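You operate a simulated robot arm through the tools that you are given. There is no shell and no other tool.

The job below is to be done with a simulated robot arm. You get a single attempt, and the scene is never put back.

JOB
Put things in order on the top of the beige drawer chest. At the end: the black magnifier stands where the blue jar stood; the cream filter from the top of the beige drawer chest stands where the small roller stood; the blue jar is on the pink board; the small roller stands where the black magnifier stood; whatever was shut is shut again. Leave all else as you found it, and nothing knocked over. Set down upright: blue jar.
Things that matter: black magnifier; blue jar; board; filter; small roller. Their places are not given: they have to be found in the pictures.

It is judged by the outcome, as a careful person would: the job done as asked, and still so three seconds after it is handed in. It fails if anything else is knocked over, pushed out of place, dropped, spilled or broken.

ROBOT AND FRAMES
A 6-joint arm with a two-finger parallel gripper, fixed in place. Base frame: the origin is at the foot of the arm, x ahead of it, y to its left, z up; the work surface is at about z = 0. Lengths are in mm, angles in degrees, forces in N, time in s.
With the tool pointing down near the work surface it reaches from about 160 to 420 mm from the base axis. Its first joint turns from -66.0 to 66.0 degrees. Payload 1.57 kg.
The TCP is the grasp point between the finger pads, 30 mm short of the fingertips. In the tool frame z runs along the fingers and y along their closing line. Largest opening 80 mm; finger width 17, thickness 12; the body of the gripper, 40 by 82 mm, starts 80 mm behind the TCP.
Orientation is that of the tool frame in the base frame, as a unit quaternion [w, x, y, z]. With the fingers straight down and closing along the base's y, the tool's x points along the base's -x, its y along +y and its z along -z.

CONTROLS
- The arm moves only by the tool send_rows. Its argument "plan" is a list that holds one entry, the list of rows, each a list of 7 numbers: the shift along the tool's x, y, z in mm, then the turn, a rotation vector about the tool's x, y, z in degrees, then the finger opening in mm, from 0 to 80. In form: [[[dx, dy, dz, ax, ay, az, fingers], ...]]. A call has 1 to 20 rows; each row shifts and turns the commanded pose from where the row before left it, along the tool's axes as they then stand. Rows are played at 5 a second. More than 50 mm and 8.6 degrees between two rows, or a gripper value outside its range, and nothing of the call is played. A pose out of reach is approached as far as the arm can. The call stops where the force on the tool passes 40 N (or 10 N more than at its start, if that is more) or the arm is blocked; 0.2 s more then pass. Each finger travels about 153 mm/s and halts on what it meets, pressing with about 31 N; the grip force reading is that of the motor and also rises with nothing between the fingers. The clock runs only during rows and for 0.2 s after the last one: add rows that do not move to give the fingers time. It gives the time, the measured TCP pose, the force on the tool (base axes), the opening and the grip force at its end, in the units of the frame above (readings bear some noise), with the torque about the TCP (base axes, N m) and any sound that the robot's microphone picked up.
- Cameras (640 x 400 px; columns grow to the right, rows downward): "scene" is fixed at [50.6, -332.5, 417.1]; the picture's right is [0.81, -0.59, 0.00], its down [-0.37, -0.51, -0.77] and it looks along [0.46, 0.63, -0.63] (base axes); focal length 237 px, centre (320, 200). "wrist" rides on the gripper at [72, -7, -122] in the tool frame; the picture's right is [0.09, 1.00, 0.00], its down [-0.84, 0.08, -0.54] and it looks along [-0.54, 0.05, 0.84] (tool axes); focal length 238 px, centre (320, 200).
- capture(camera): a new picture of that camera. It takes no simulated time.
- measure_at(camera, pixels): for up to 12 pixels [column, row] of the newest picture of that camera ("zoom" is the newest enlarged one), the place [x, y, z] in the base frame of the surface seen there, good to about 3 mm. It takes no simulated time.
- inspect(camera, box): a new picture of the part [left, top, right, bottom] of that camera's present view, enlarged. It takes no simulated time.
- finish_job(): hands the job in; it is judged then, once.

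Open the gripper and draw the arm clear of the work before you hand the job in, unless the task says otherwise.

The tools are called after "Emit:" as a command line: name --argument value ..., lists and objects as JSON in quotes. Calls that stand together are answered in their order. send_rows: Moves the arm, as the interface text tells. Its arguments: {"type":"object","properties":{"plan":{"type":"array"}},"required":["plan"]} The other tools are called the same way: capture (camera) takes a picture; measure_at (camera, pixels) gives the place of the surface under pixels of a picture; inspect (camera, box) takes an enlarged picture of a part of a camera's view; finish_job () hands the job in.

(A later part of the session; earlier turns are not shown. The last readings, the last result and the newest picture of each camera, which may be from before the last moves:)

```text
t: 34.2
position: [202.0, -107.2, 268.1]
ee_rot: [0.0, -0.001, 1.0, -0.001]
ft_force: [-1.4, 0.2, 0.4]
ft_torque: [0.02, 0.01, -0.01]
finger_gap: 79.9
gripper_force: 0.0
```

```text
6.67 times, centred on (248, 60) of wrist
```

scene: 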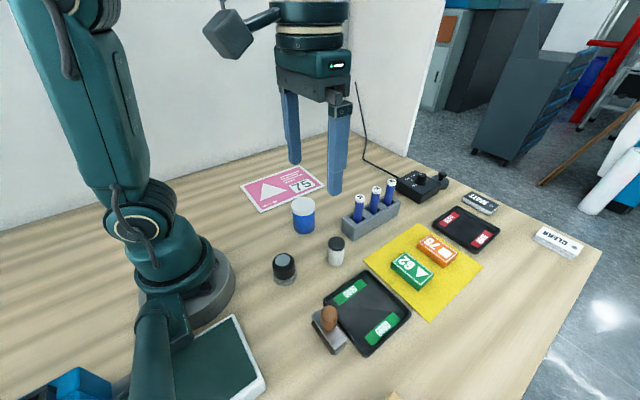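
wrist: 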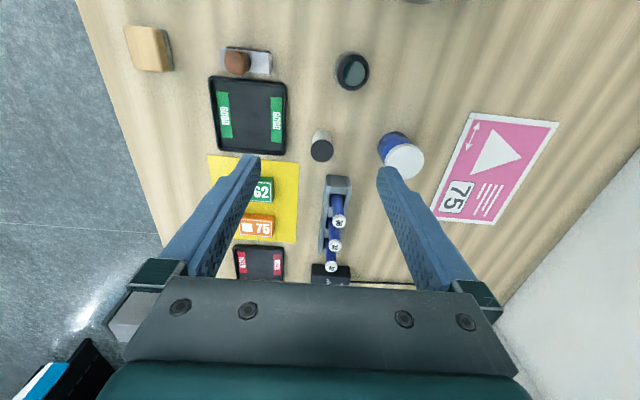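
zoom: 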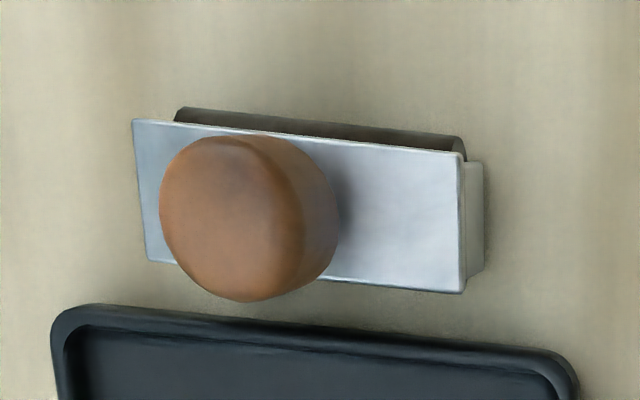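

Capped cylinder axis is about (258,−100), diameter about 30, height 56. Now the small roller: knob (zoom 235,220), plate corners and the tray's near rim.

Emit:
measure_at --camera "zoom" --pixels '[[235, 220], [170, 200], [295, 220], [240, 145], [235, 290], [142, 128], [458, 160], [458, 282], [152, 258], [182, 112], [480, 200], [300, 330]]'

Emit:
inspect --camera "scene" --box '[300, 298, 360, 358]'

```text
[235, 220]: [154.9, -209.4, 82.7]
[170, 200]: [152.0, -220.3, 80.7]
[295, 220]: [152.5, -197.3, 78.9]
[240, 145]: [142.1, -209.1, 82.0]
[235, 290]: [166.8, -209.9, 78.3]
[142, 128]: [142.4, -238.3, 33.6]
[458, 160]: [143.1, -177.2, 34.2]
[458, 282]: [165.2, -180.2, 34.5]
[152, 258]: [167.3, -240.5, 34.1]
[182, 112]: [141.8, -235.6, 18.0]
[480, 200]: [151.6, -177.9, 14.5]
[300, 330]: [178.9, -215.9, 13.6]
```

```text
6.67 times, centred on (330, 328) of scene
```

zoom: 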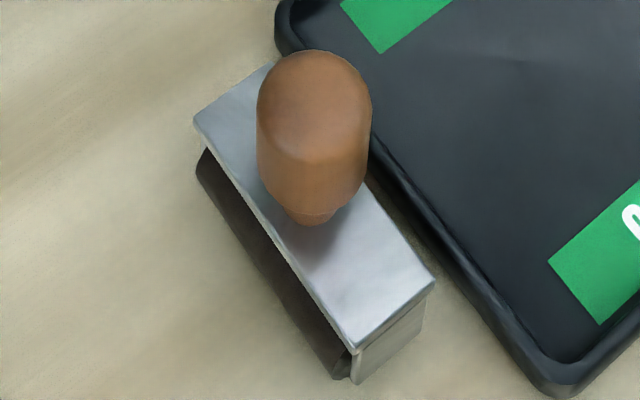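

Roller: plate centre about (154.5,−209), plate top z 34, knob top 82, knob about 26 wide; tray rim begins at x≈175. Now the pink board's corners and thickness.

Emit:
measure_at --camera "wrist" --pixels '[[474, 115], [556, 124], [492, 222], [436, 212], [495, 155], [480, 165], [470, 170], [465, 105], [500, 190], [520, 140]]'

Emit:
measure_at --camera "scene" --pixels '[[242, 187], [260, 211], [322, 183], [303, 167], [283, 190], [265, 190], [250, 215]]'

```text
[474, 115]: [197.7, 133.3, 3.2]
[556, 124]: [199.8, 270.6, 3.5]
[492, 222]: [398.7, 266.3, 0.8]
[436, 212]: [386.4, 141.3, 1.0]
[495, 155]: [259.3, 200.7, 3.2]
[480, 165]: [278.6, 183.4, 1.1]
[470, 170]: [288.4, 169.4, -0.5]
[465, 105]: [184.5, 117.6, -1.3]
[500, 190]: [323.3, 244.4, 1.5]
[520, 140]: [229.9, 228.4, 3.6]
```

```text
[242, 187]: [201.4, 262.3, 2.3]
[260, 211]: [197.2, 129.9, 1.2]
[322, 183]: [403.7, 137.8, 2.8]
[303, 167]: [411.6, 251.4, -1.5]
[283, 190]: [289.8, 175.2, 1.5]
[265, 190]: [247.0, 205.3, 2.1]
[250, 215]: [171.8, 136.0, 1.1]
```

The board spans x≈198–400, y≈131–268, about 3 mm thick, so (285,192) is a good spot for the jar. I move above the jar (259,19) at TCP z 150 and look before going down.

Emit:
send_rows --plan '[[[-14, 30, 10, 0, 0, 0, 80], [-14, 32, 20, 0, 0, 0, 80], [-14, 32, 28, 0, 0, 0, 80], [-15, 32, 30, 0, 0, 0, 80], [0, 0, 30, 0, 0, 0, 80], [0, 0, 0, 0, 0, 0, 80]]]'

Emit:
capture --camera "wrist"

Emit:
capture --camera "scene"

```text
t: 35.6
position: [259.2, 16.3, 150.0]
ee_rot: [0.0, 0.0, 1.0, -0.002]
ft_force: [0.5, -1.2, 0.0]
ft_torque: [0.02, -0.01, -0.02]
finger_gap: 80.1
gripper_force: 0.0
```

```text
taken
```

wrist: 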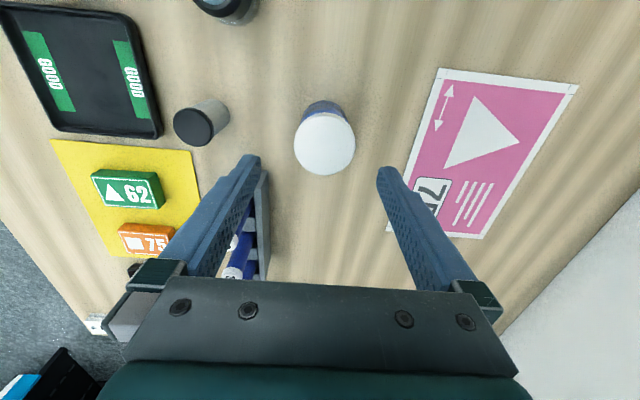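

```text
taken
```

scene: 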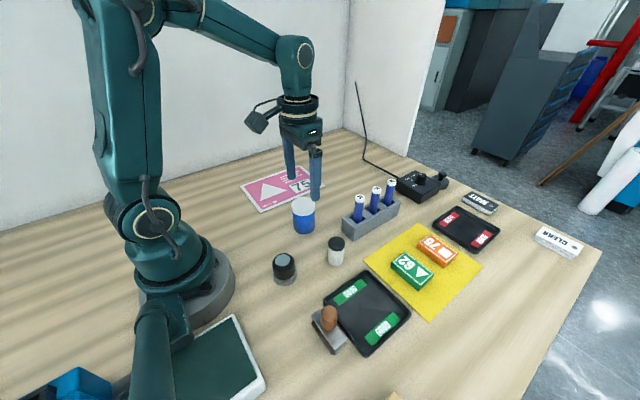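

The jar's lid is well seen at (325,143) between the fingers; I measure its rim again to fine-tune the centre.

Emit:
inspect --camera "wrist" --box '[285, 90, 365, 180]'

Emit:
measure_at --camera "wrist" --pixels '[[325, 145], [297, 145], [353, 140], [325, 116], [325, 173], [305, 125], [345, 125], [305, 163], [345, 163]]'

```text
4.44 times, centred on (325, 135) of wrist
```

zoom: 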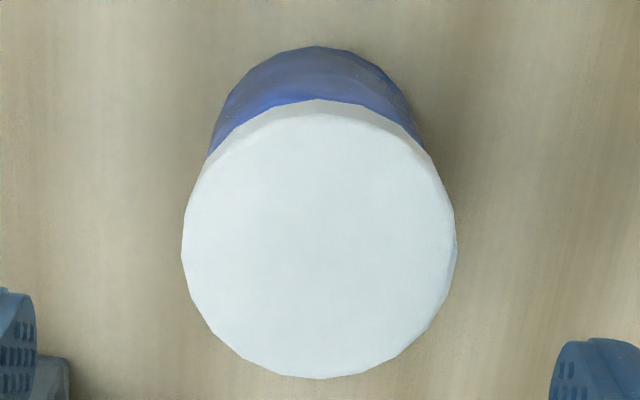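

```text
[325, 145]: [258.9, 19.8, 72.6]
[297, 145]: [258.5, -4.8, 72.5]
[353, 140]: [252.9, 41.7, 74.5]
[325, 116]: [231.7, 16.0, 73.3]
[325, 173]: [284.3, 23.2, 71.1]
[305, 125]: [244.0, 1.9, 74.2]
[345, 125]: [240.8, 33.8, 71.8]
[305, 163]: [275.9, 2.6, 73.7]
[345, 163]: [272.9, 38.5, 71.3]
```

Jar centre is (258.5,19). I shift +2.5 mm in y and go down to TCP z≈40 with the fingers open, then close.

Emit:
send_rows --plan '[[[0, 2.5, 20, 0, 0, 0, 80], [0, 0, 25, 0, 0, 0, 80], [0, 0, 25, 0, 0, 0, 80], [0, 0, 20, 0, 0, 0, 80], [0, 0, 15, 0, 0, 0, 80], [0, 0, 5, 0, 0, 0, 80], [0, 0, 0, 0, 0, 0, 80]]]'

Emit:
capture --camera "wrist"

Emit:
inspect --camera "scene" --box '[260, 140, 380, 260]'

```text
t: 37.2
position: [259.1, 19.0, 40.2]
ee_rot: [0.0, 0.0, 1.0, -0.001]
ft_force: [0.0, -0.2, -0.4]
ft_torque: [0.01, 0.0, -0.01]
finger_gap: 80.1
gripper_force: 0.1
```

```text
taken
```

wrist: 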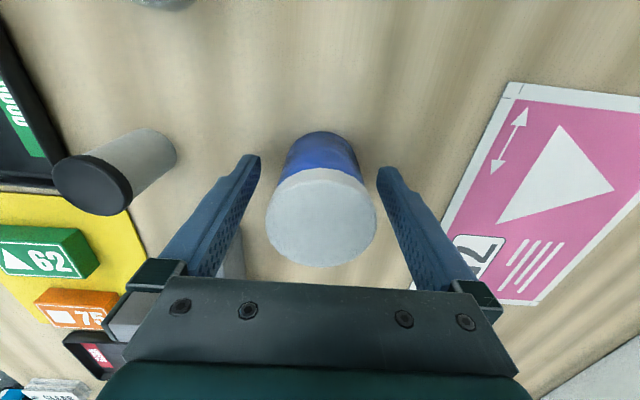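

```text
3.33 times, centred on (320, 200) of scene
```

zoom: 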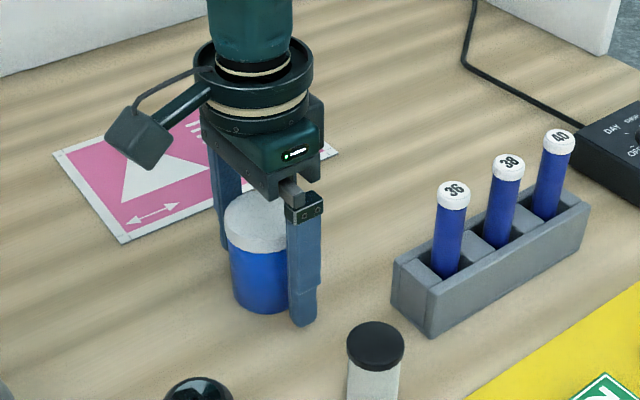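

The fingers straddle the jar with free room on both sides. I close them gradually and hold.

Emit:
send_rows --plan '[[[0, 0, 0, 0, 0, 0, 66], [0, 0, 0, 0, 0, 0, 58], [0, 0, 0, 0, 0, 0, 54], [0, 0, 0, 0, 0, 0, 51], [0, 0, 0, 0, 0, 0, 48], [0, 0, 0, 0, 0, 0, 45], [0, 0, 0, 0, 0, 0, 40], [0, 0, 0, 0, 0, 0, 40], [0, 0, 0, 0, 0, 0, 40]]]'

```text
t: 39.2
position: [259.0, 19.4, 39.6]
ee_rot: [0.0, 0.001, 1.0, -0.001]
ft_force: [0.0, 0.6, 0.5]
ft_torque: [-0.02, 0.0, 0.0]
finger_gap: 52.6
gripper_force: 30.5
```

Gripped at 52.6 mm with 30.5 N. I lift straight up and check that the jar comes along.

Emit:
send_rows --plan '[[[0, 0, -5, 0, 0, 0, 40], [0, 0, -10, 0, 0, 0, 40], [0, 0, -15, 0, 0, 0, 40], [0, 0, -20, 0, 0, 0, 40], [0, 0, -15, 0, 0, 0, 40], [0, 0, 0, 0, 0, 0, 40]]]'

Emit:
capture --camera "scene"

Emit:
capture --camera "wrist"

```text
t: 40.6
position: [257.8, 21.9, 103.2]
ee_rot: [-0.001, -0.001, 1.0, -0.001]
ft_force: [0.5, -0.8, -1.4]
ft_torque: [0.04, -0.02, 0.0]
finger_gap: 52.4
gripper_force: 31.1
```

```text
taken
```

scene: 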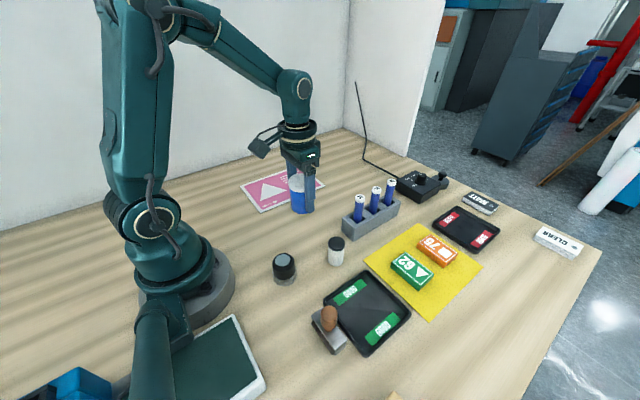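

```text
taken
```

wrist: 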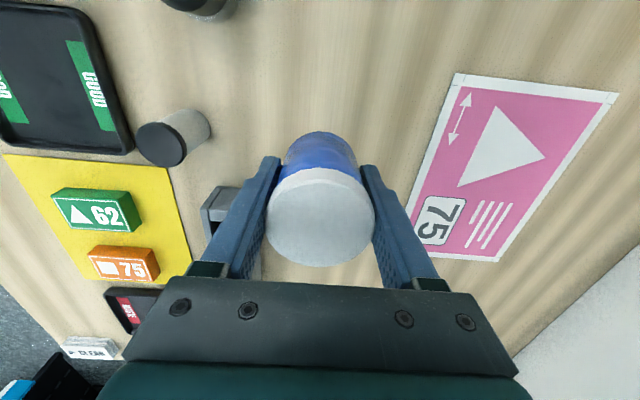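

The jar hangs upright between the fingers. I carry it level to above the pink board at about (285,192).

Emit:
send_rows --plan '[[[-4, 20, 0, 0, 0, 0, 40], [-5, 30, 0, 0, 0, 0, 40], [-5, 30, 0, 0, 0, 0, 40], [-5, 30, 0, 0, 0, 0, 40], [-4, 30, 0, 0, 0, 0, 40], [-4, 20, 0, 0, 0, 0, 40], [0, 10, 0, 0, 0, 0, 40], [0, 0, 0, 0, 0, 0, 40]]]'

Emit:
capture --camera "wrist"

Emit:
capture --camera "scene"

```text
t: 42.4
position: [286.6, 189.1, 103.2]
ee_rot: [-0.001, 0.0, 1.0, -0.001]
ft_force: [-0.5, 0.2, -1.4]
ft_torque: [-0.04, 0.01, -0.03]
finger_gap: 52.4
gripper_force: 31.3
```

```text
taken
```

wrist: 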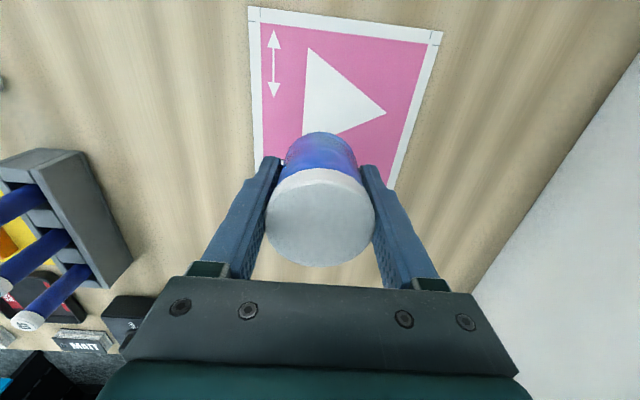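

```text
taken
```

scene: 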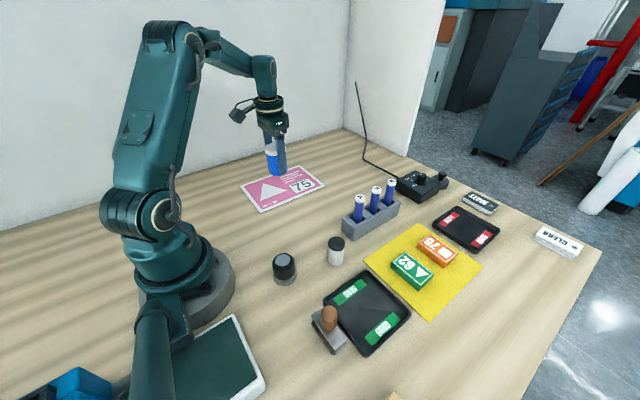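

Over the board; I lower the jar in shrinking steps down to near TCP z 46.

Emit:
send_rows --plan '[[[0, 0, 15, 0, 0, 0, 40], [0, 0, 15, 0, 0, 0, 40], [0, 0, 14, 0, 0, 0, 40], [0, 0, 8, 0, 0, 0, 40], [0, 0, 4, 0, 0, 0, 40], [0, 0, 0, 0, 0, 0, 40]]]'

Emit:
inspect --camera "scene" --box '[220, 120, 340, 230]'

```text
t: 43.8
position: [284.7, 189.7, 47.7]
ee_rot: [0.0, -0.001, 1.0, -0.002]
ft_force: [0.3, -0.3, -1.9]
ft_torque: [0.01, 0.01, -0.01]
finger_gap: 52.4
gripper_force: 30.9
```

```text
3.64 times, centred on (280, 175) of scene
```

zoom: 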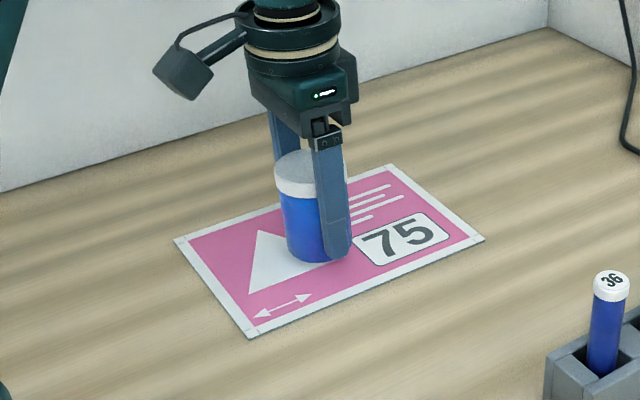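

Just above the board; I go down in 1.5 mm steps and watch the force.

Emit:
send_rows --plan '[[[0, 0, 1.5, 0, 0, 0, 40], [0, 0, 1.5, 0, 0, 0, 40], [0, 0, 1, 0, 0, 0, 40], [0, 0, 0, 0, 0, 0, 40]]]'

```text
t: 44.8
position: [283.7, 190.0, 44.7]
ee_rot: [0.0, -0.001, 1.0, -0.003]
ft_force: [-0.1, -0.2, -2.0]
ft_torque: [0.0, 0.0, -0.01]
finger_gap: 52.5
gripper_force: 31.2
```

No contact yet (force still just the jar's weight), so I go on down in 1 mm steps.

Emit:
send_rows --plan '[[[0, 0, 1, 0, 0, 0, 40], [0, 0, 1, 0, 0, 0, 40], [0, 0, 0, 0, 0, 0, 40]]]'

```text
t: 45.6
position: [285.7, 190.0, 42.0]
ee_rot: [-0.001, 0.0, 1.0, -0.002]
ft_force: [-0.8, -1.4, 2.1]
ft_torque: [-0.07, -0.01, 0.0]
finger_gap: 52.7
gripper_force: 31.0
```

The vertical force changed sign (−2 to +2.1 N), so the jar touches the board. I open the fingers slowly.

Emit:
send_rows --plan '[[[0, 0, 0.3, 0, 0, 0, 50], [0, 0, 0, 0, 0, 0, 54], [0, 0, 0, 0, 0, 0, 58], [0, 0, 0, 0, 0, 0, 66], [0, 0, 0, 0, 0, 0, 74], [0, 0, 0, 0, 0, 0, 74]]]'

Emit:
inspect --camera "scene" --box '[220, 120, 340, 230]'

Emit:
capture --camera "wrist"

```text
t: 47.0
position: [285.8, 189.8, 41.6]
ee_rot: [0.001, 0.0, 1.0, -0.002]
ft_force: [-0.7, 1.4, 0.5]
ft_torque: [0.04, 0.03, 0.01]
finger_gap: 73.8
gripper_force: 0.1
```

```text
3.64 times, centred on (280, 175) of scene
```

zoom: 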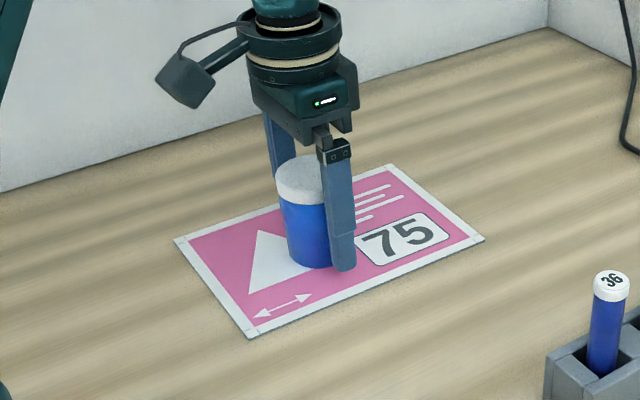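

```text
taken
```

wrist: 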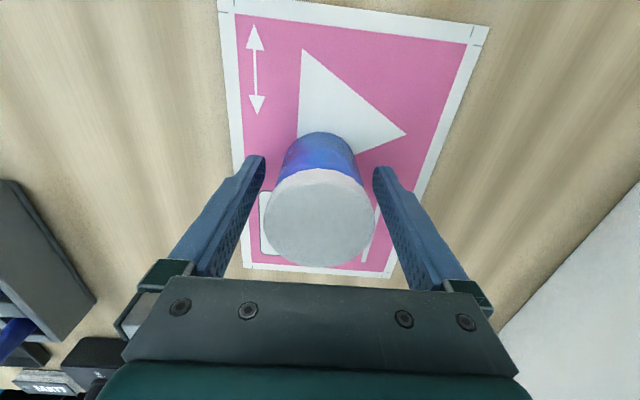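

The jar stands upright on the pink board, free of the fingers. I raise straight up and travel to above the loupe at (155,−71).

Emit:
send_rows --plan '[[[0, 0, -10, 0, 0, 0, 74], [0, 0, -20, 0, 0, 0, 74], [0, 0, -30, 0, 0, 0, 80], [0, 0, -30, 0, 0, 0, 80], [0, 0, -20, 0, 0, 0, 80], [14, -29, 0, 0, 0, 0, 80], [14, -29, 0, 0, 0, 0, 80], [14, -29, 0, 0, 0, 0, 80], [14, -29, 0, 0, 0, 0, 80], [14, -29, 0, 0, 0, 0, 80], [14, -29, 0, 0, 0, 0, 80], [14, -29, 0, 0, 0, 0, 80], [14, -29, 0, 0, 0, 0, 80], [18, -29, 0, 0, 0, 0, 80], [0, 0, 0, 0, 0, 0, 80]]]'

Emit:
capture --camera "wrist"

Emit:
capture --camera "scene"

```text
t: 50.2
position: [153.3, -68.7, 152.2]
ee_rot: [0.0, 0.0, 1.0, -0.002]
ft_force: [-1.2, 0.9, 0.0]
ft_torque: [-0.01, 0.0, 0.0]
finger_gap: 80.1
gripper_force: 0.1
```

```text
taken
```

wrist: 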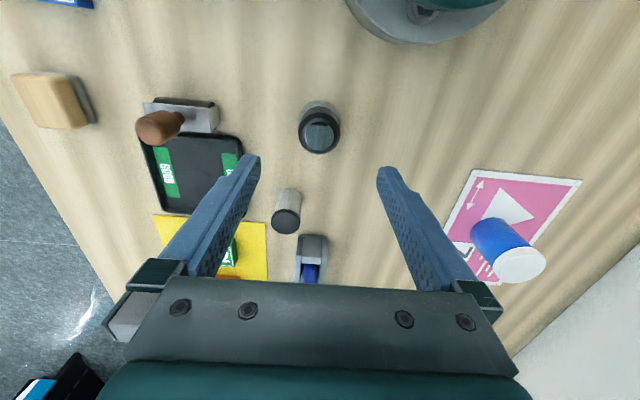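

```text
taken
```

scene: 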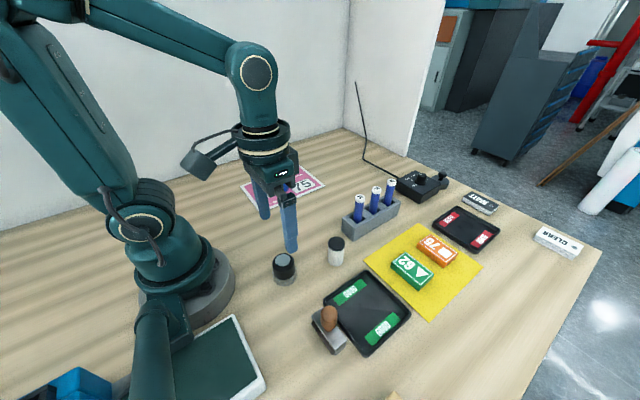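

I zoom on the loupe (320,130) to fix its centre, and look once more at the tan block (55,100) and capped cylinder (287,210) from this angle.

Emit:
inspect --camera "wrist" --box '[280, 90, 360, 165]'

Emit:
measure_at --camera "wrist" --pixels '[[320, 131], [309, 131], [331, 131], [320, 121], [320, 142], [301, 128], [338, 126], [320, 152], [320, 110], [320, 103]]'

Emit:
inspect --camera "wrist" --box '[0, 50, 120, 150]'

Emit:
inspect --camera "wrist" --box '[250, 175, 330, 245]'

```text
5.33 times, centred on (320, 128) of wrist
```

zoom: 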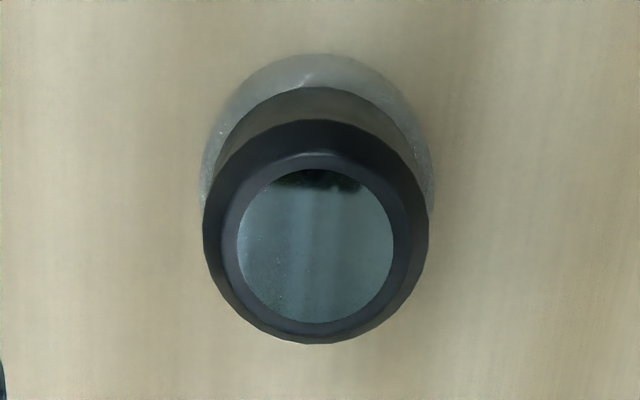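

```text
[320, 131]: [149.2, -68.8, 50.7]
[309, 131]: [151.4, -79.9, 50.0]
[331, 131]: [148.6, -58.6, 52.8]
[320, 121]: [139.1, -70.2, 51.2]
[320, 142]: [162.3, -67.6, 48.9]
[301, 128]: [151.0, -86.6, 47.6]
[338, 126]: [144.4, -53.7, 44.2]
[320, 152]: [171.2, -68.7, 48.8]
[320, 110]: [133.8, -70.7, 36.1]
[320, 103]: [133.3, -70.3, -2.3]
```

```text
4.00 times, centred on (60, 100) of wrist
```

zoom: 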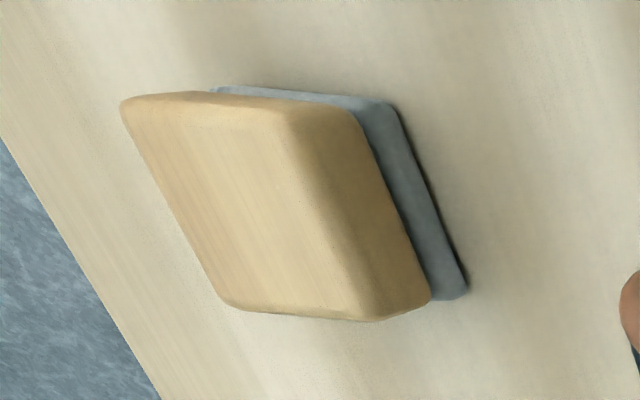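

```text
5.71 times, centred on (290, 210) of wrist
```

zoom: 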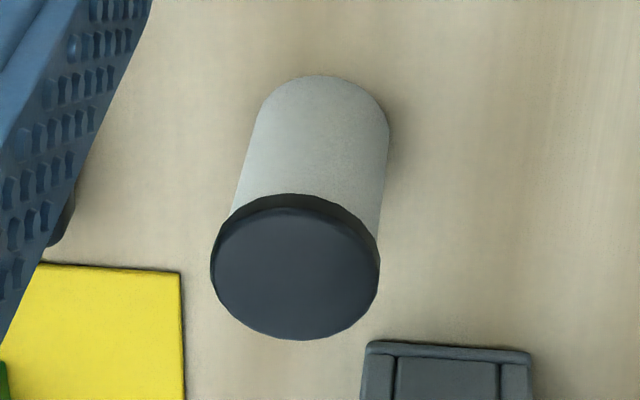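

Loupe centre is (153.5,−70): black barrel z 20–50 above a clear skirt. I go down to TCP z≈54 so the tips close on the barrel just above the skirt.

Emit:
send_rows --plan '[[[0, -1.3, 20, 0, 0, 0, 80], [0, 0, 25, 0, 0, 0, 80], [0, 0, 25, 0, 0, 0, 80], [0, 0, 15, 0, 0, 0, 80], [0, 0, 10, 0, 0, 0, 80], [0, 0, 3, 0, 0, 0, 80], [0, 0, 0, 0, 0, 0, 80]]]'

Emit:
capture --camera "wrist"

Emit:
inspect --camera "scene" --box '[230, 180, 340, 290]'

```text
t: 51.8
position: [153.9, -72.7, 54.1]
ee_rot: [0.0, 0.001, 1.0, -0.002]
ft_force: [0.0, -0.8, 0.3]
ft_torque: [0.01, -0.02, -0.02]
finger_gap: 80.1
gripper_force: 0.1
```

```text
taken
```

wrist: 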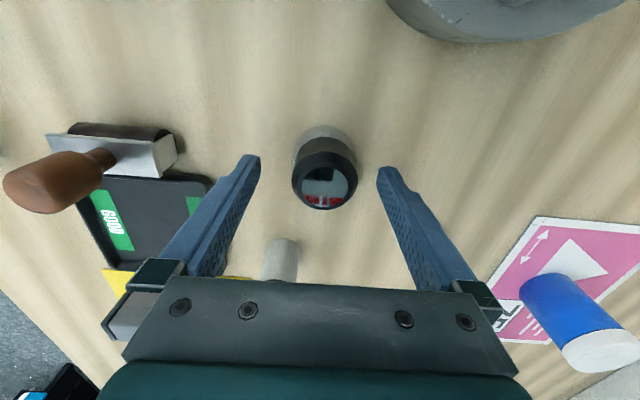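

```text
3.64 times, centred on (285, 235) of scene
```

zoom: 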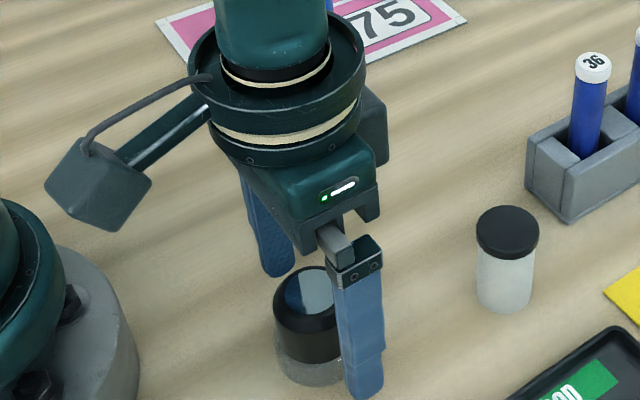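

The loupe sits about 2 mm right of the centre line (325,180), so I shift 1.5 mm in +y and close gradually.

Emit:
send_rows --plan '[[[0, 1.5, 0, 0, 0, 0, 70], [0, 0, 0, 0, 0, 0, 58], [0, 0, 0, 0, 0, 0, 50], [0, 0, 0, 0, 0, 0, 45], [0, 0, 0, 0, 0, 0, 42], [0, 0, 0, 0, 0, 0, 39], [0, 0, 0, 0, 0, 0, 36], [0, 0, 0, 0, 0, 0, 30], [0, 0, 0, 0, 0, 0, 30], [0, 0, 0, 0, 0, 0, 30]]]'

Emit:
capture --camera "wrist"

Emit:
inspect --camera "scene" --box '[230, 180, 340, 290]'

```text
t: 54.0
position: [155.5, -70.0, 54.2]
ee_rot: [-0.001, 0.001, 1.0, -0.002]
ft_force: [-0.8, -0.7, 2.5]
ft_torque: [0.0, 0.04, -0.03]
finger_gap: 40.4
gripper_force: 31.0
```

```text
taken
```

wrist: 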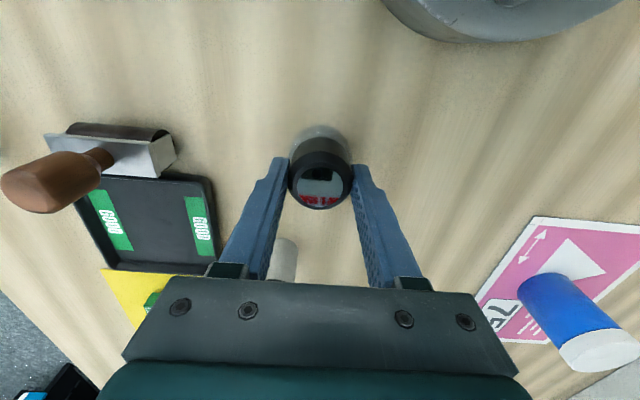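

```text
3.64 times, centred on (285, 235) of scene
```

zoom: 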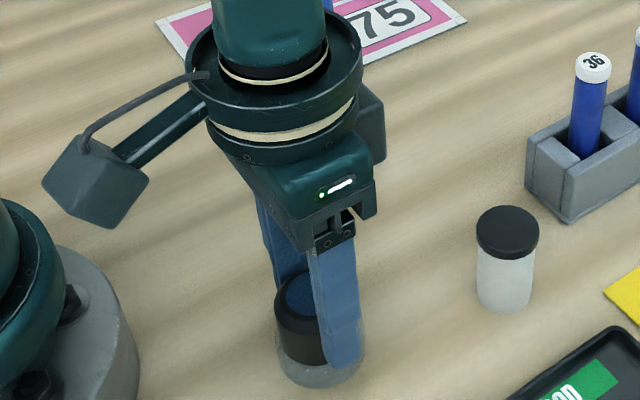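

Gripped at 40.4 mm, which matches the full barrel diameter. I lift and check.

Emit:
send_rows --plan '[[[0, 0, -4, 0, 0, 0, 30], [0, 0, -8, 0, 0, 0, 30], [0, 0, -15, 0, 0, 0, 30], [0, 0, -20, 0, 0, 0, 30], [0, 0, -15, 0, 0, 0, 30], [0, 0, 0, 0, 0, 0, 30]]]'

Emit:
inspect --camera "scene" --box '[220, 140, 340, 290]'

Emit:
capture --camera "wrist"

```text
t: 55.4
position: [155.2, -71.6, 117.1]
ee_rot: [0.001, 0.0, 1.0, -0.001]
ft_force: [0.0, -0.3, -0.8]
ft_torque: [-0.01, 0.03, 0.01]
finger_gap: 40.6
gripper_force: 30.7
```

```text
2.67 times, centred on (280, 215) of scene
```

zoom: 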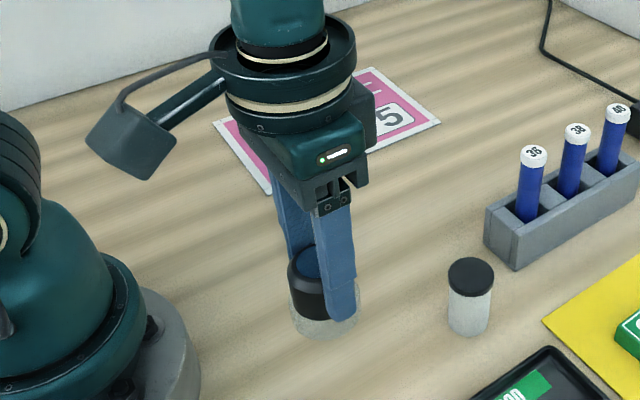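

```text
taken
```

wrist: 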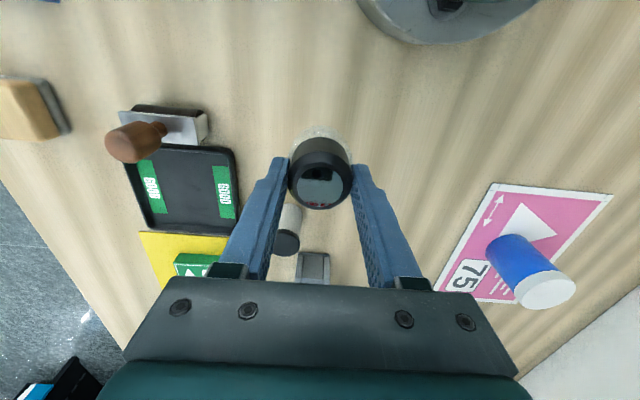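

The loupe is held upright. I carry it to above the jar's old place at (258.5,19).

Emit:
send_rows --plan '[[[-15, 12, 0, 0, 0, 0, 30], [-22, 18, 0, 0, 0, 0, 30], [-22, 19, 0, 0, 0, 0, 30], [-22, 19, 0, 0, 0, 0, 30], [-16, 14, 0, 0, 0, 0, 30], [-8, 7.5, 0, 0, 0, 0, 30], [0, 0, 0, 0, 0, 0, 30], [0, 0, 0, 0, 0, 0, 30]]]'

Emit:
capture --camera "wrist"

```text
t: 57.2
position: [260.5, 19.3, 116.4]
ee_rot: [-0.001, 0.0, 1.0, -0.002]
ft_force: [0.2, -0.1, -0.7]
ft_torque: [-0.02, -0.01, 0.01]
finger_gap: 40.7
gripper_force: 31.2
```

```text
taken
```

wrist: 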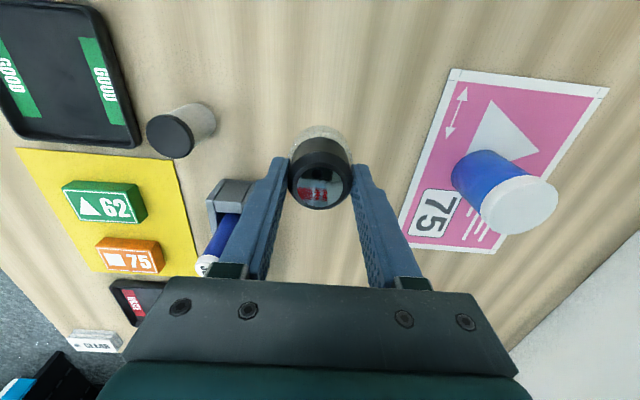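

Above the spot; I lower the loupe to TCP z≈57, then finish in fine steps watching the force.

Emit:
send_rows --plan '[[[0, 0, 15, 0, 0, 0, 30], [0, 0, 20, 0, 0, 0, 30], [0, 0, 14, 0, 0, 0, 30], [0, 0, 7, 0, 0, 0, 30], [0, 0, 2, 0, 0, 0, 30], [0, 0, 0, 0, 0, 0, 30]]]'

Emit:
inspect --camera "scene" --box '[250, 140, 370, 260]'

```text
t: 58.6
position: [259.8, 19.2, 59.1]
ee_rot: [0.0, 0.0, 1.0, -0.002]
ft_force: [-1.1, 0.7, -0.4]
ft_torque: [0.02, -0.01, -0.04]
finger_gap: 40.6
gripper_force: 31.4
```

```text
3.33 times, centred on (310, 200) of scene
```

zoom: 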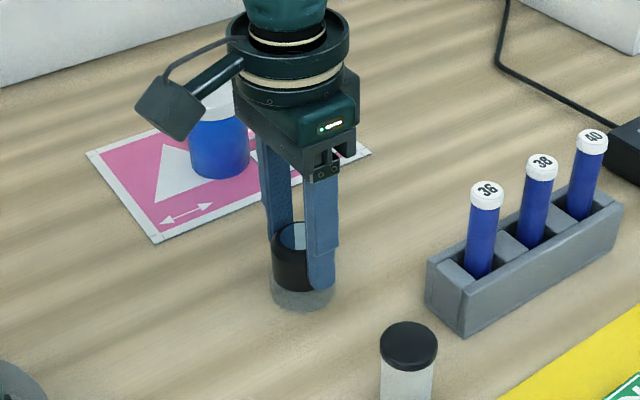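

The loupe is a few millimetres above the table; I go down in 1 mm steps.

Emit:
send_rows --plan '[[[0, 0, 1.5, 0, 0, 0, 30], [0, 0, 1, 0, 0, 0, 30], [0, 0, 1, 0, 0, 0, 30], [0, 0, 0, 0, 0, 0, 30]]]'

```text
t: 59.6
position: [260.6, 18.4, 54.1]
ee_rot: [0.0, -0.001, 1.0, -0.001]
ft_force: [-3.1, 2.1, 9.2]
ft_torque: [0.24, 0.19, 0.04]
finger_gap: 40.7
gripper_force: 30.9
```

Contact (9 N up), the loupe stands on the table at TCP z 54, as when picked. I ease up half a millimetre and open slowly.

Emit:
send_rows --plan '[[[0, 0, -0.5, 0, 0, 0, 38], [0, 0, 0, 0, 0, 0, 43], [0, 0, 0, 0, 0, 0, 48], [0, 0, 0, 0, 0, 0, 58], [0, 0, 0, 0, 0, 0, 70], [0, 0, 0, 0, 0, 0, 70]]]'

Emit:
inspect --camera "scene" --box '[250, 140, 370, 260]'

Emit:
capture --camera "wrist"

```text
t: 61.0
position: [259.7, 18.5, 55.1]
ee_rot: [0.0, 0.0, 1.0, -0.002]
ft_force: [0.0, -0.3, 0.3]
ft_torque: [0.03, 0.02, 0.0]
finger_gap: 69.9
gripper_force: 0.1
```

```text
3.33 times, centred on (310, 200) of scene
```

zoom: 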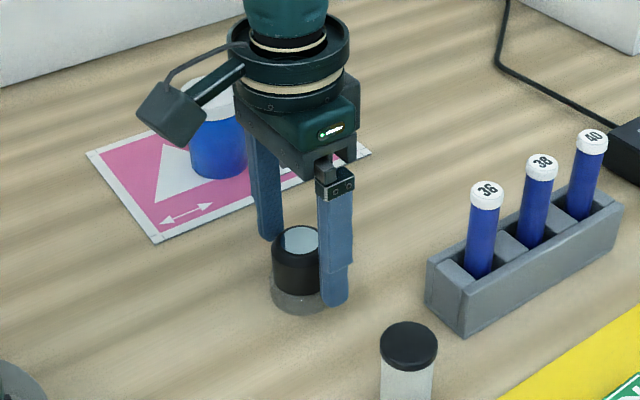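

```text
taken
```

wrist: 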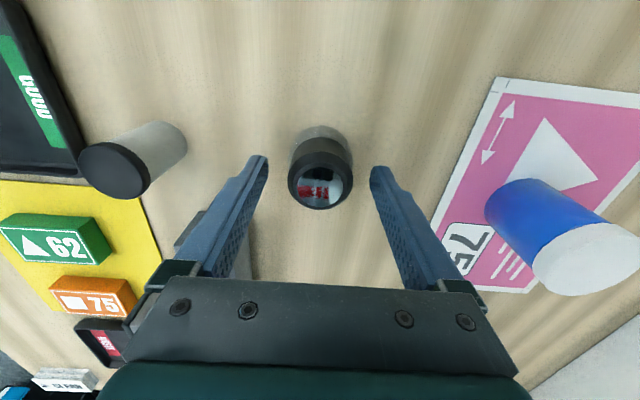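

The loupe stands where the jar stood. I rise and go to above the roller's knob at (154.5,−209).

Emit:
send_rows --plan '[[[0, 0, -10, 0, 0, 0, 70], [0, 0, -25, 0, 0, 0, 80], [0, 0, -35, 0, 0, 0, 80], [0, 0, -35, 0, 0, 0, 80], [13, -28, 0, 0, 0, 0, 80], [13, -28, 0, 0, 0, 0, 80], [13, -28, 0, 0, 0, 0, 80], [13, -28, 0, 0, 0, 0, 80], [13, -28, 0, 0, 0, 0, 80], [13, -28, 0, 0, 0, 0, 80], [13, -30, 0, 0, 0, 0, 80], [14, -30, 0, 0, 0, 0, 80], [0, 0, 0, 0, 0, 0, 80], [0, 0, 0, 0, 0, 0, 80]]]'

Emit:
capture --camera "wrist"

Emit:
capture --camera "scene"

```text
t: 64.0
position: [155.6, -209.4, 162.0]
ee_rot: [-0.001, 0.0, 1.0, -0.002]
ft_force: [-0.1, 0.1, 1.1]
ft_torque: [-0.01, -0.01, 0.01]
finger_gap: 80.2
gripper_force: 0.1
```

```text
taken
```

wrist: 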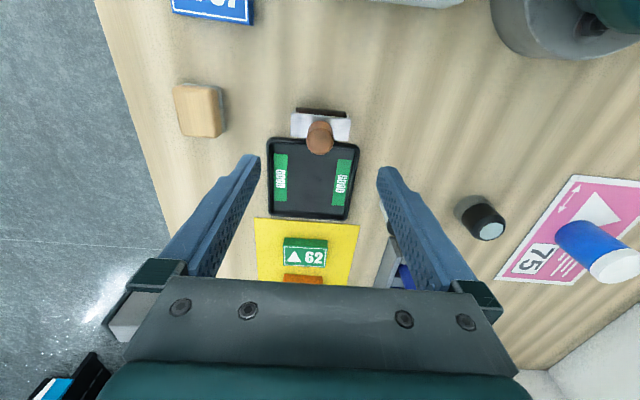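

```text
taken
```

scene: 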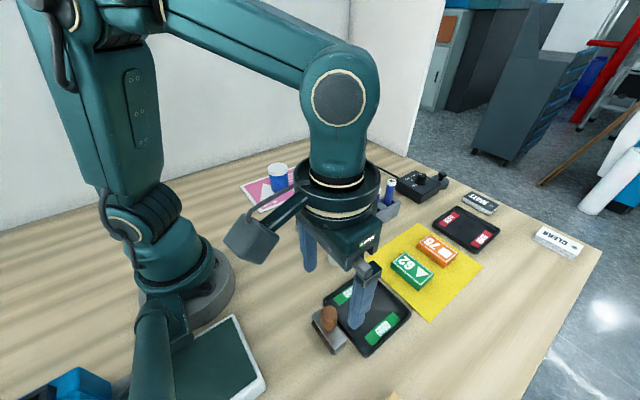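

I zoom on the roller (320,130) to fix the knob centre and the frame before going down.

Emit:
inspect --camera "wrist" --box '[272, 95, 368, 165]'

Emit:
measure_at --camera "wrist" --pixels '[[320, 145], [309, 145], [331, 145], [320, 138], [320, 153], [294, 118], [348, 122], [347, 138], [293, 132], [298, 109], [346, 114], [320, 162]]'

```text
5.71 times, centred on (320, 130) of wrist
```

zoom: 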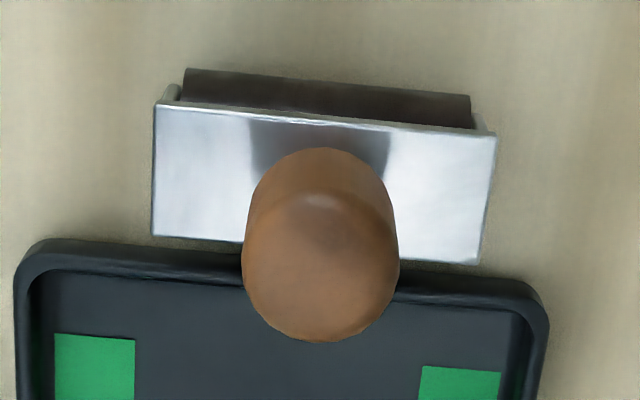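

```text
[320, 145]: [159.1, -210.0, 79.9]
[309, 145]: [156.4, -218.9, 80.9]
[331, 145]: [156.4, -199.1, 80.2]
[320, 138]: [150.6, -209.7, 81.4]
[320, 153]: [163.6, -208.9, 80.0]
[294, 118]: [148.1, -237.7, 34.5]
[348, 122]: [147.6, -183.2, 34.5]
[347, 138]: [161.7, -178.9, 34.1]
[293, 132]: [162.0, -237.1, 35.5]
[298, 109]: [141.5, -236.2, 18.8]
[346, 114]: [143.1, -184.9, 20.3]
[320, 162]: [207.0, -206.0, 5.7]
```

Knob centre is about (155,−209.5), aligned with the TCP. I go down to TCP z≈72 (tips at 42, above the plate at 34).

Emit:
send_rows --plan '[[[0, 0, 20, 0, 0, 0, 70], [0, 0, 25, 0, 0, 0, 60], [0, 0, 20, 0, 0, 0, 60], [0, 0, 15, 0, 0, 0, 60], [0, 0, 10, 0, 0, 0, 60], [0, 0, 0, 0, 0, 0, 60]]]'

Emit:
capture --camera "wrist"

Emit:
inspect --camera "scene" --box '[280, 240, 400, 360]'

```text
t: 65.4
position: [156.0, -209.6, 70.5]
ee_rot: [-0.001, 0.001, 1.0, -0.001]
ft_force: [0.7, 0.1, 1.1]
ft_torque: [-0.04, 0.0, 0.02]
finger_gap: 60.1
gripper_force: 0.0
```

```text
taken
```

wrist: 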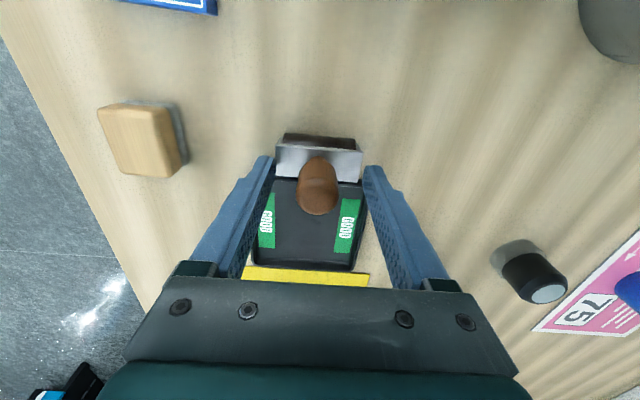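

```text
3.33 times, centred on (340, 300) of scene
```

zoom: 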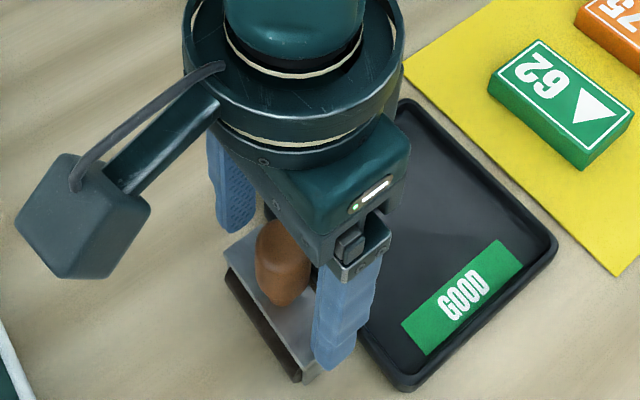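

The fingers straddle the knob above the plate. I close gradually on it.

Emit:
send_rows --plan '[[[0, 0, 0, 0, 0, 0, 48], [0, 0, 0, 0, 0, 0, 38], [0, 0, 0, 0, 0, 0, 32], [0, 0, 0, 0, 0, 0, 28], [0, 0, 0, 0, 0, 0, 25], [0, 0, 0, 0, 0, 0, 22], [0, 0, 0, 0, 0, 0, 18], [0, 0, 0, 0, 0, 0, 16], [0, 0, 0, 0, 0, 0, 16], [0, 0, 0, 0, 0, 0, 16]]]'

Emit:
capture --camera "wrist"

Emit:
inspect --camera "scene" --box '[280, 240, 400, 360]'

```text
t: 67.6
position: [155.9, -208.1, 70.8]
ee_rot: [0.0, -0.001, 1.0, -0.001]
ft_force: [0.4, 1.7, 3.6]
ft_torque: [0.24, -0.04, -0.04]
finger_gap: 24.3
gripper_force: 30.9
```

```text
taken
```

wrist: 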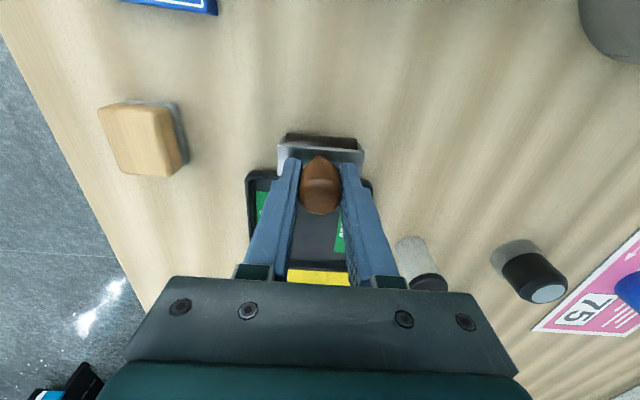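

```text
3.33 times, centred on (340, 300) of scene
```

zoom: 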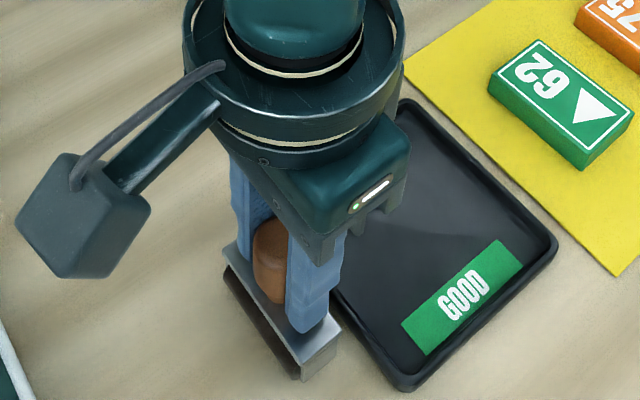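

Gripped on the knob at 24.3 mm. I lift slowly and check that the roller hangs level.

Emit:
send_rows --plan '[[[0, 0, -4, 0, 0, 0, 16], [0, 0, -6, 0, 0, 0, 16], [0, 0, -10, 0, 0, 0, 16], [0, 0, -15, 0, 0, 0, 16], [0, 0, -15, 0, 0, 0, 16], [0, 0, -10, 0, 0, 0, 16], [0, 0, 0, 0, 0, 0, 16]]]'

Emit:
capture --camera "wrist"

Emit:
inspect --camera "scene" --box '[260, 200, 400, 360]'

```text
t: 69.2
position: [154.9, -209.0, 132.4]
ee_rot: [0.0, 0.0, 1.0, -0.003]
ft_force: [0.0, 0.7, -2.6]
ft_torque: [-0.01, 0.0, 0.01]
finger_gap: 24.0
gripper_force: 31.2
```

```text
taken
```

wrist: 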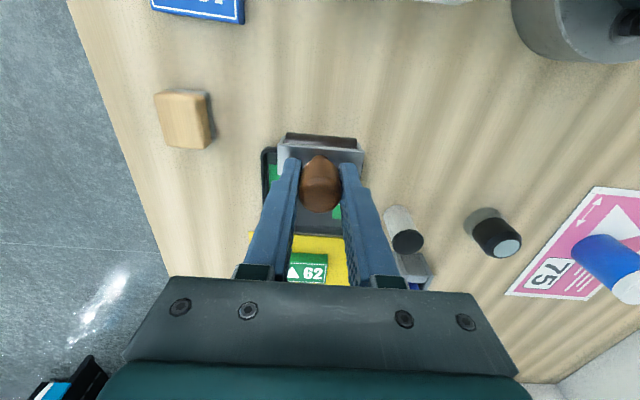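

```text
2.50 times, centred on (330, 280) of scene
```

zoom: 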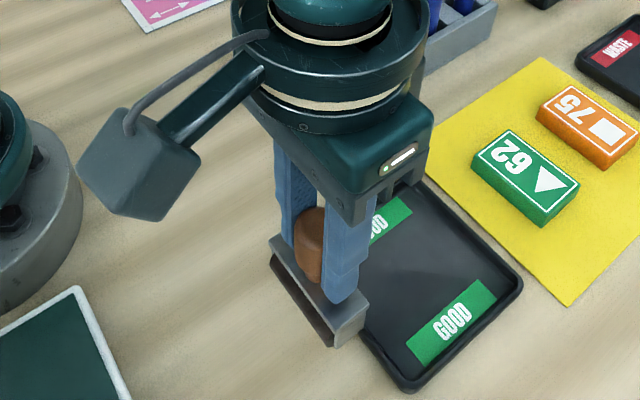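

The roller hangs level. I carry it 139 mm in +y to above the loupe's old place (154,−70).

Emit:
send_rows --plan '[[[0, 15, 0, 0, 0, 0, 16], [0, 22, 0, 0, 0, 0, 16], [0, 25, 0, 0, 0, 0, 16], [0, 25, 0, 0, 0, 0, 16], [0, 25, 0, 0, 0, 0, 16], [0, 17, 0, 0, 0, 0, 16], [0, 10, 0, 0, 0, 0, 16], [0, 0, 0, 0, 0, 0, 16], [0, 0, 0, 0, 0, 0, 16]]]'

Emit:
capture --camera "wrist"

Emit:
inspect --camera "scene" --box '[220, 160, 360, 320]'

```text
t: 71.2
position: [155.1, -70.4, 130.0]
ee_rot: [0.001, 0.0, 1.0, -0.002]
ft_force: [0.3, -1.2, -3.3]
ft_torque: [-0.03, 0.01, -0.01]
finger_gap: 24.4
gripper_force: 30.4
```

```text
taken
```

wrist: 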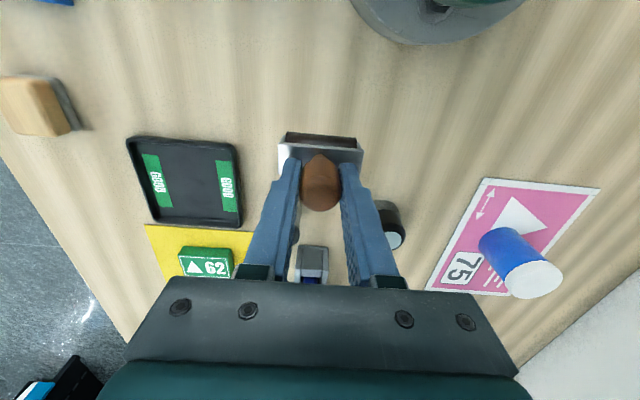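

```text
2.50 times, centred on (290, 240) of scene
```

zoom: 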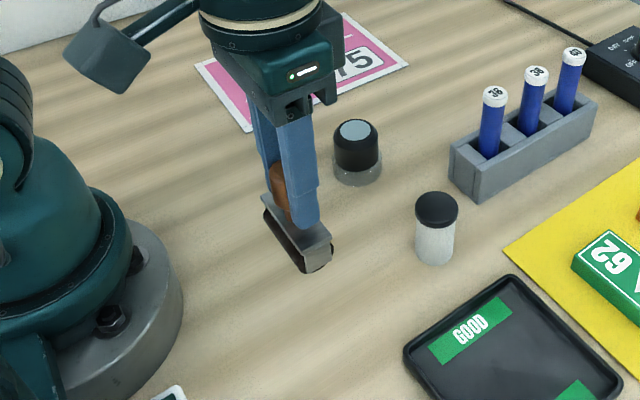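

Above the spot with all clear around. I lower to TCP z≈75 and then fine steps.

Emit:
send_rows --plan '[[[0, 0, 15, 0, 0, 0, 16], [0, 0, 18, 0, 0, 0, 16], [0, 0, 14, 0, 0, 0, 16], [0, 0, 7, 0, 0, 0, 16], [0, 0, 2, 0, 0, 0, 16], [0, 0, 0, 0, 0, 0, 16]]]'

Emit:
inspect --camera "scene" --box '[220, 180, 360, 320]'

```text
t: 72.6
position: [155.2, -70.2, 75.0]
ee_rot: [0.001, 0.0, 1.0, -0.002]
ft_force: [-2.2, 1.7, 9.8]
ft_torque: [0.43, 0.11, 0.03]
finger_gap: 24.3
gripper_force: 31.3
```

```text
2.86 times, centred on (290, 250) of scene
```

zoom: 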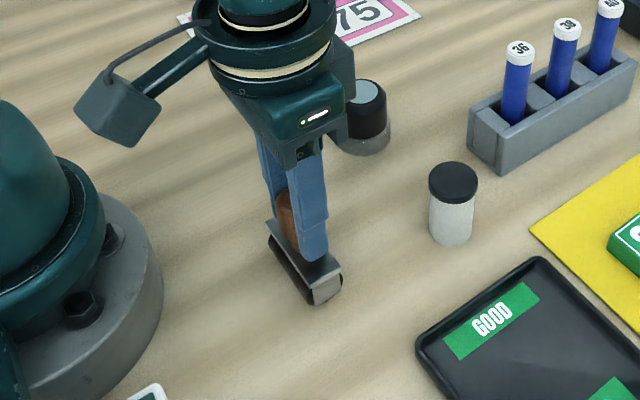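

There is already 9.8 N of contact at z 75, about 4 mm earlier than expected, so the roller may be slightly tilted in the grip; I zoom in to see.

Emit:
inspect --camera "scene" --box '[265, 240, 325, 300]'

Emit:
capture --camera "wrist"

Emit:
inspect --camera "wrist" --box '[270, 110, 370, 220]'

```text
6.67 times, centred on (295, 270) of scene
```

zoom: 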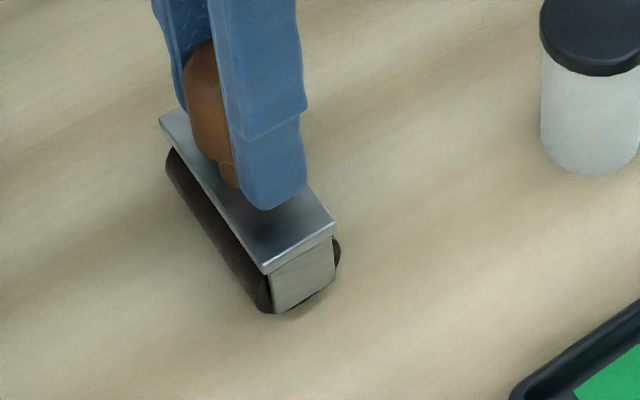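

```text
taken
```

wrist: 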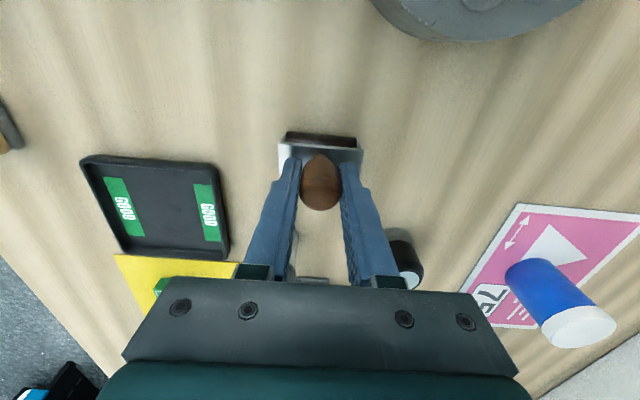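

```text
3.64 times, centred on (320, 165) of wrist
```

zoom: 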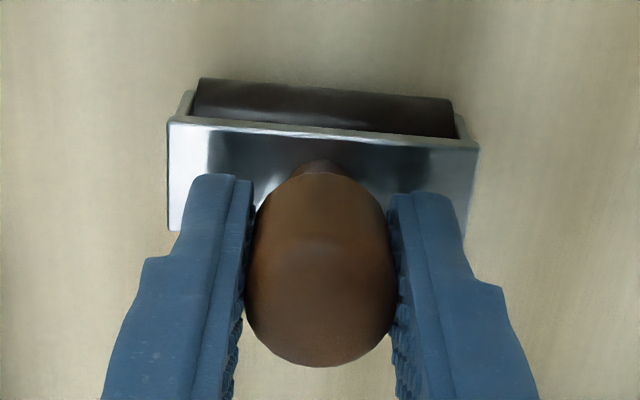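

The frame looks nearly level; the torque says its +y end touches first. I press down gently in small steps to let it settle level before letting go.

Emit:
send_rows --plan '[[[0, 0, 0.7, 0, 0, 0, 16], [0, 0, 0, 0, 0, 0, 16]]]'

```text
t: 73.2
position: [156.0, -70.1, 73.5]
ee_rot: [0.0, 0.0, 1.0, -0.002]
ft_force: [-3.3, -0.6, 24.8]
ft_torque: [0.63, 0.18, 0.04]
finger_gap: 24.6
gripper_force: 30.9
```

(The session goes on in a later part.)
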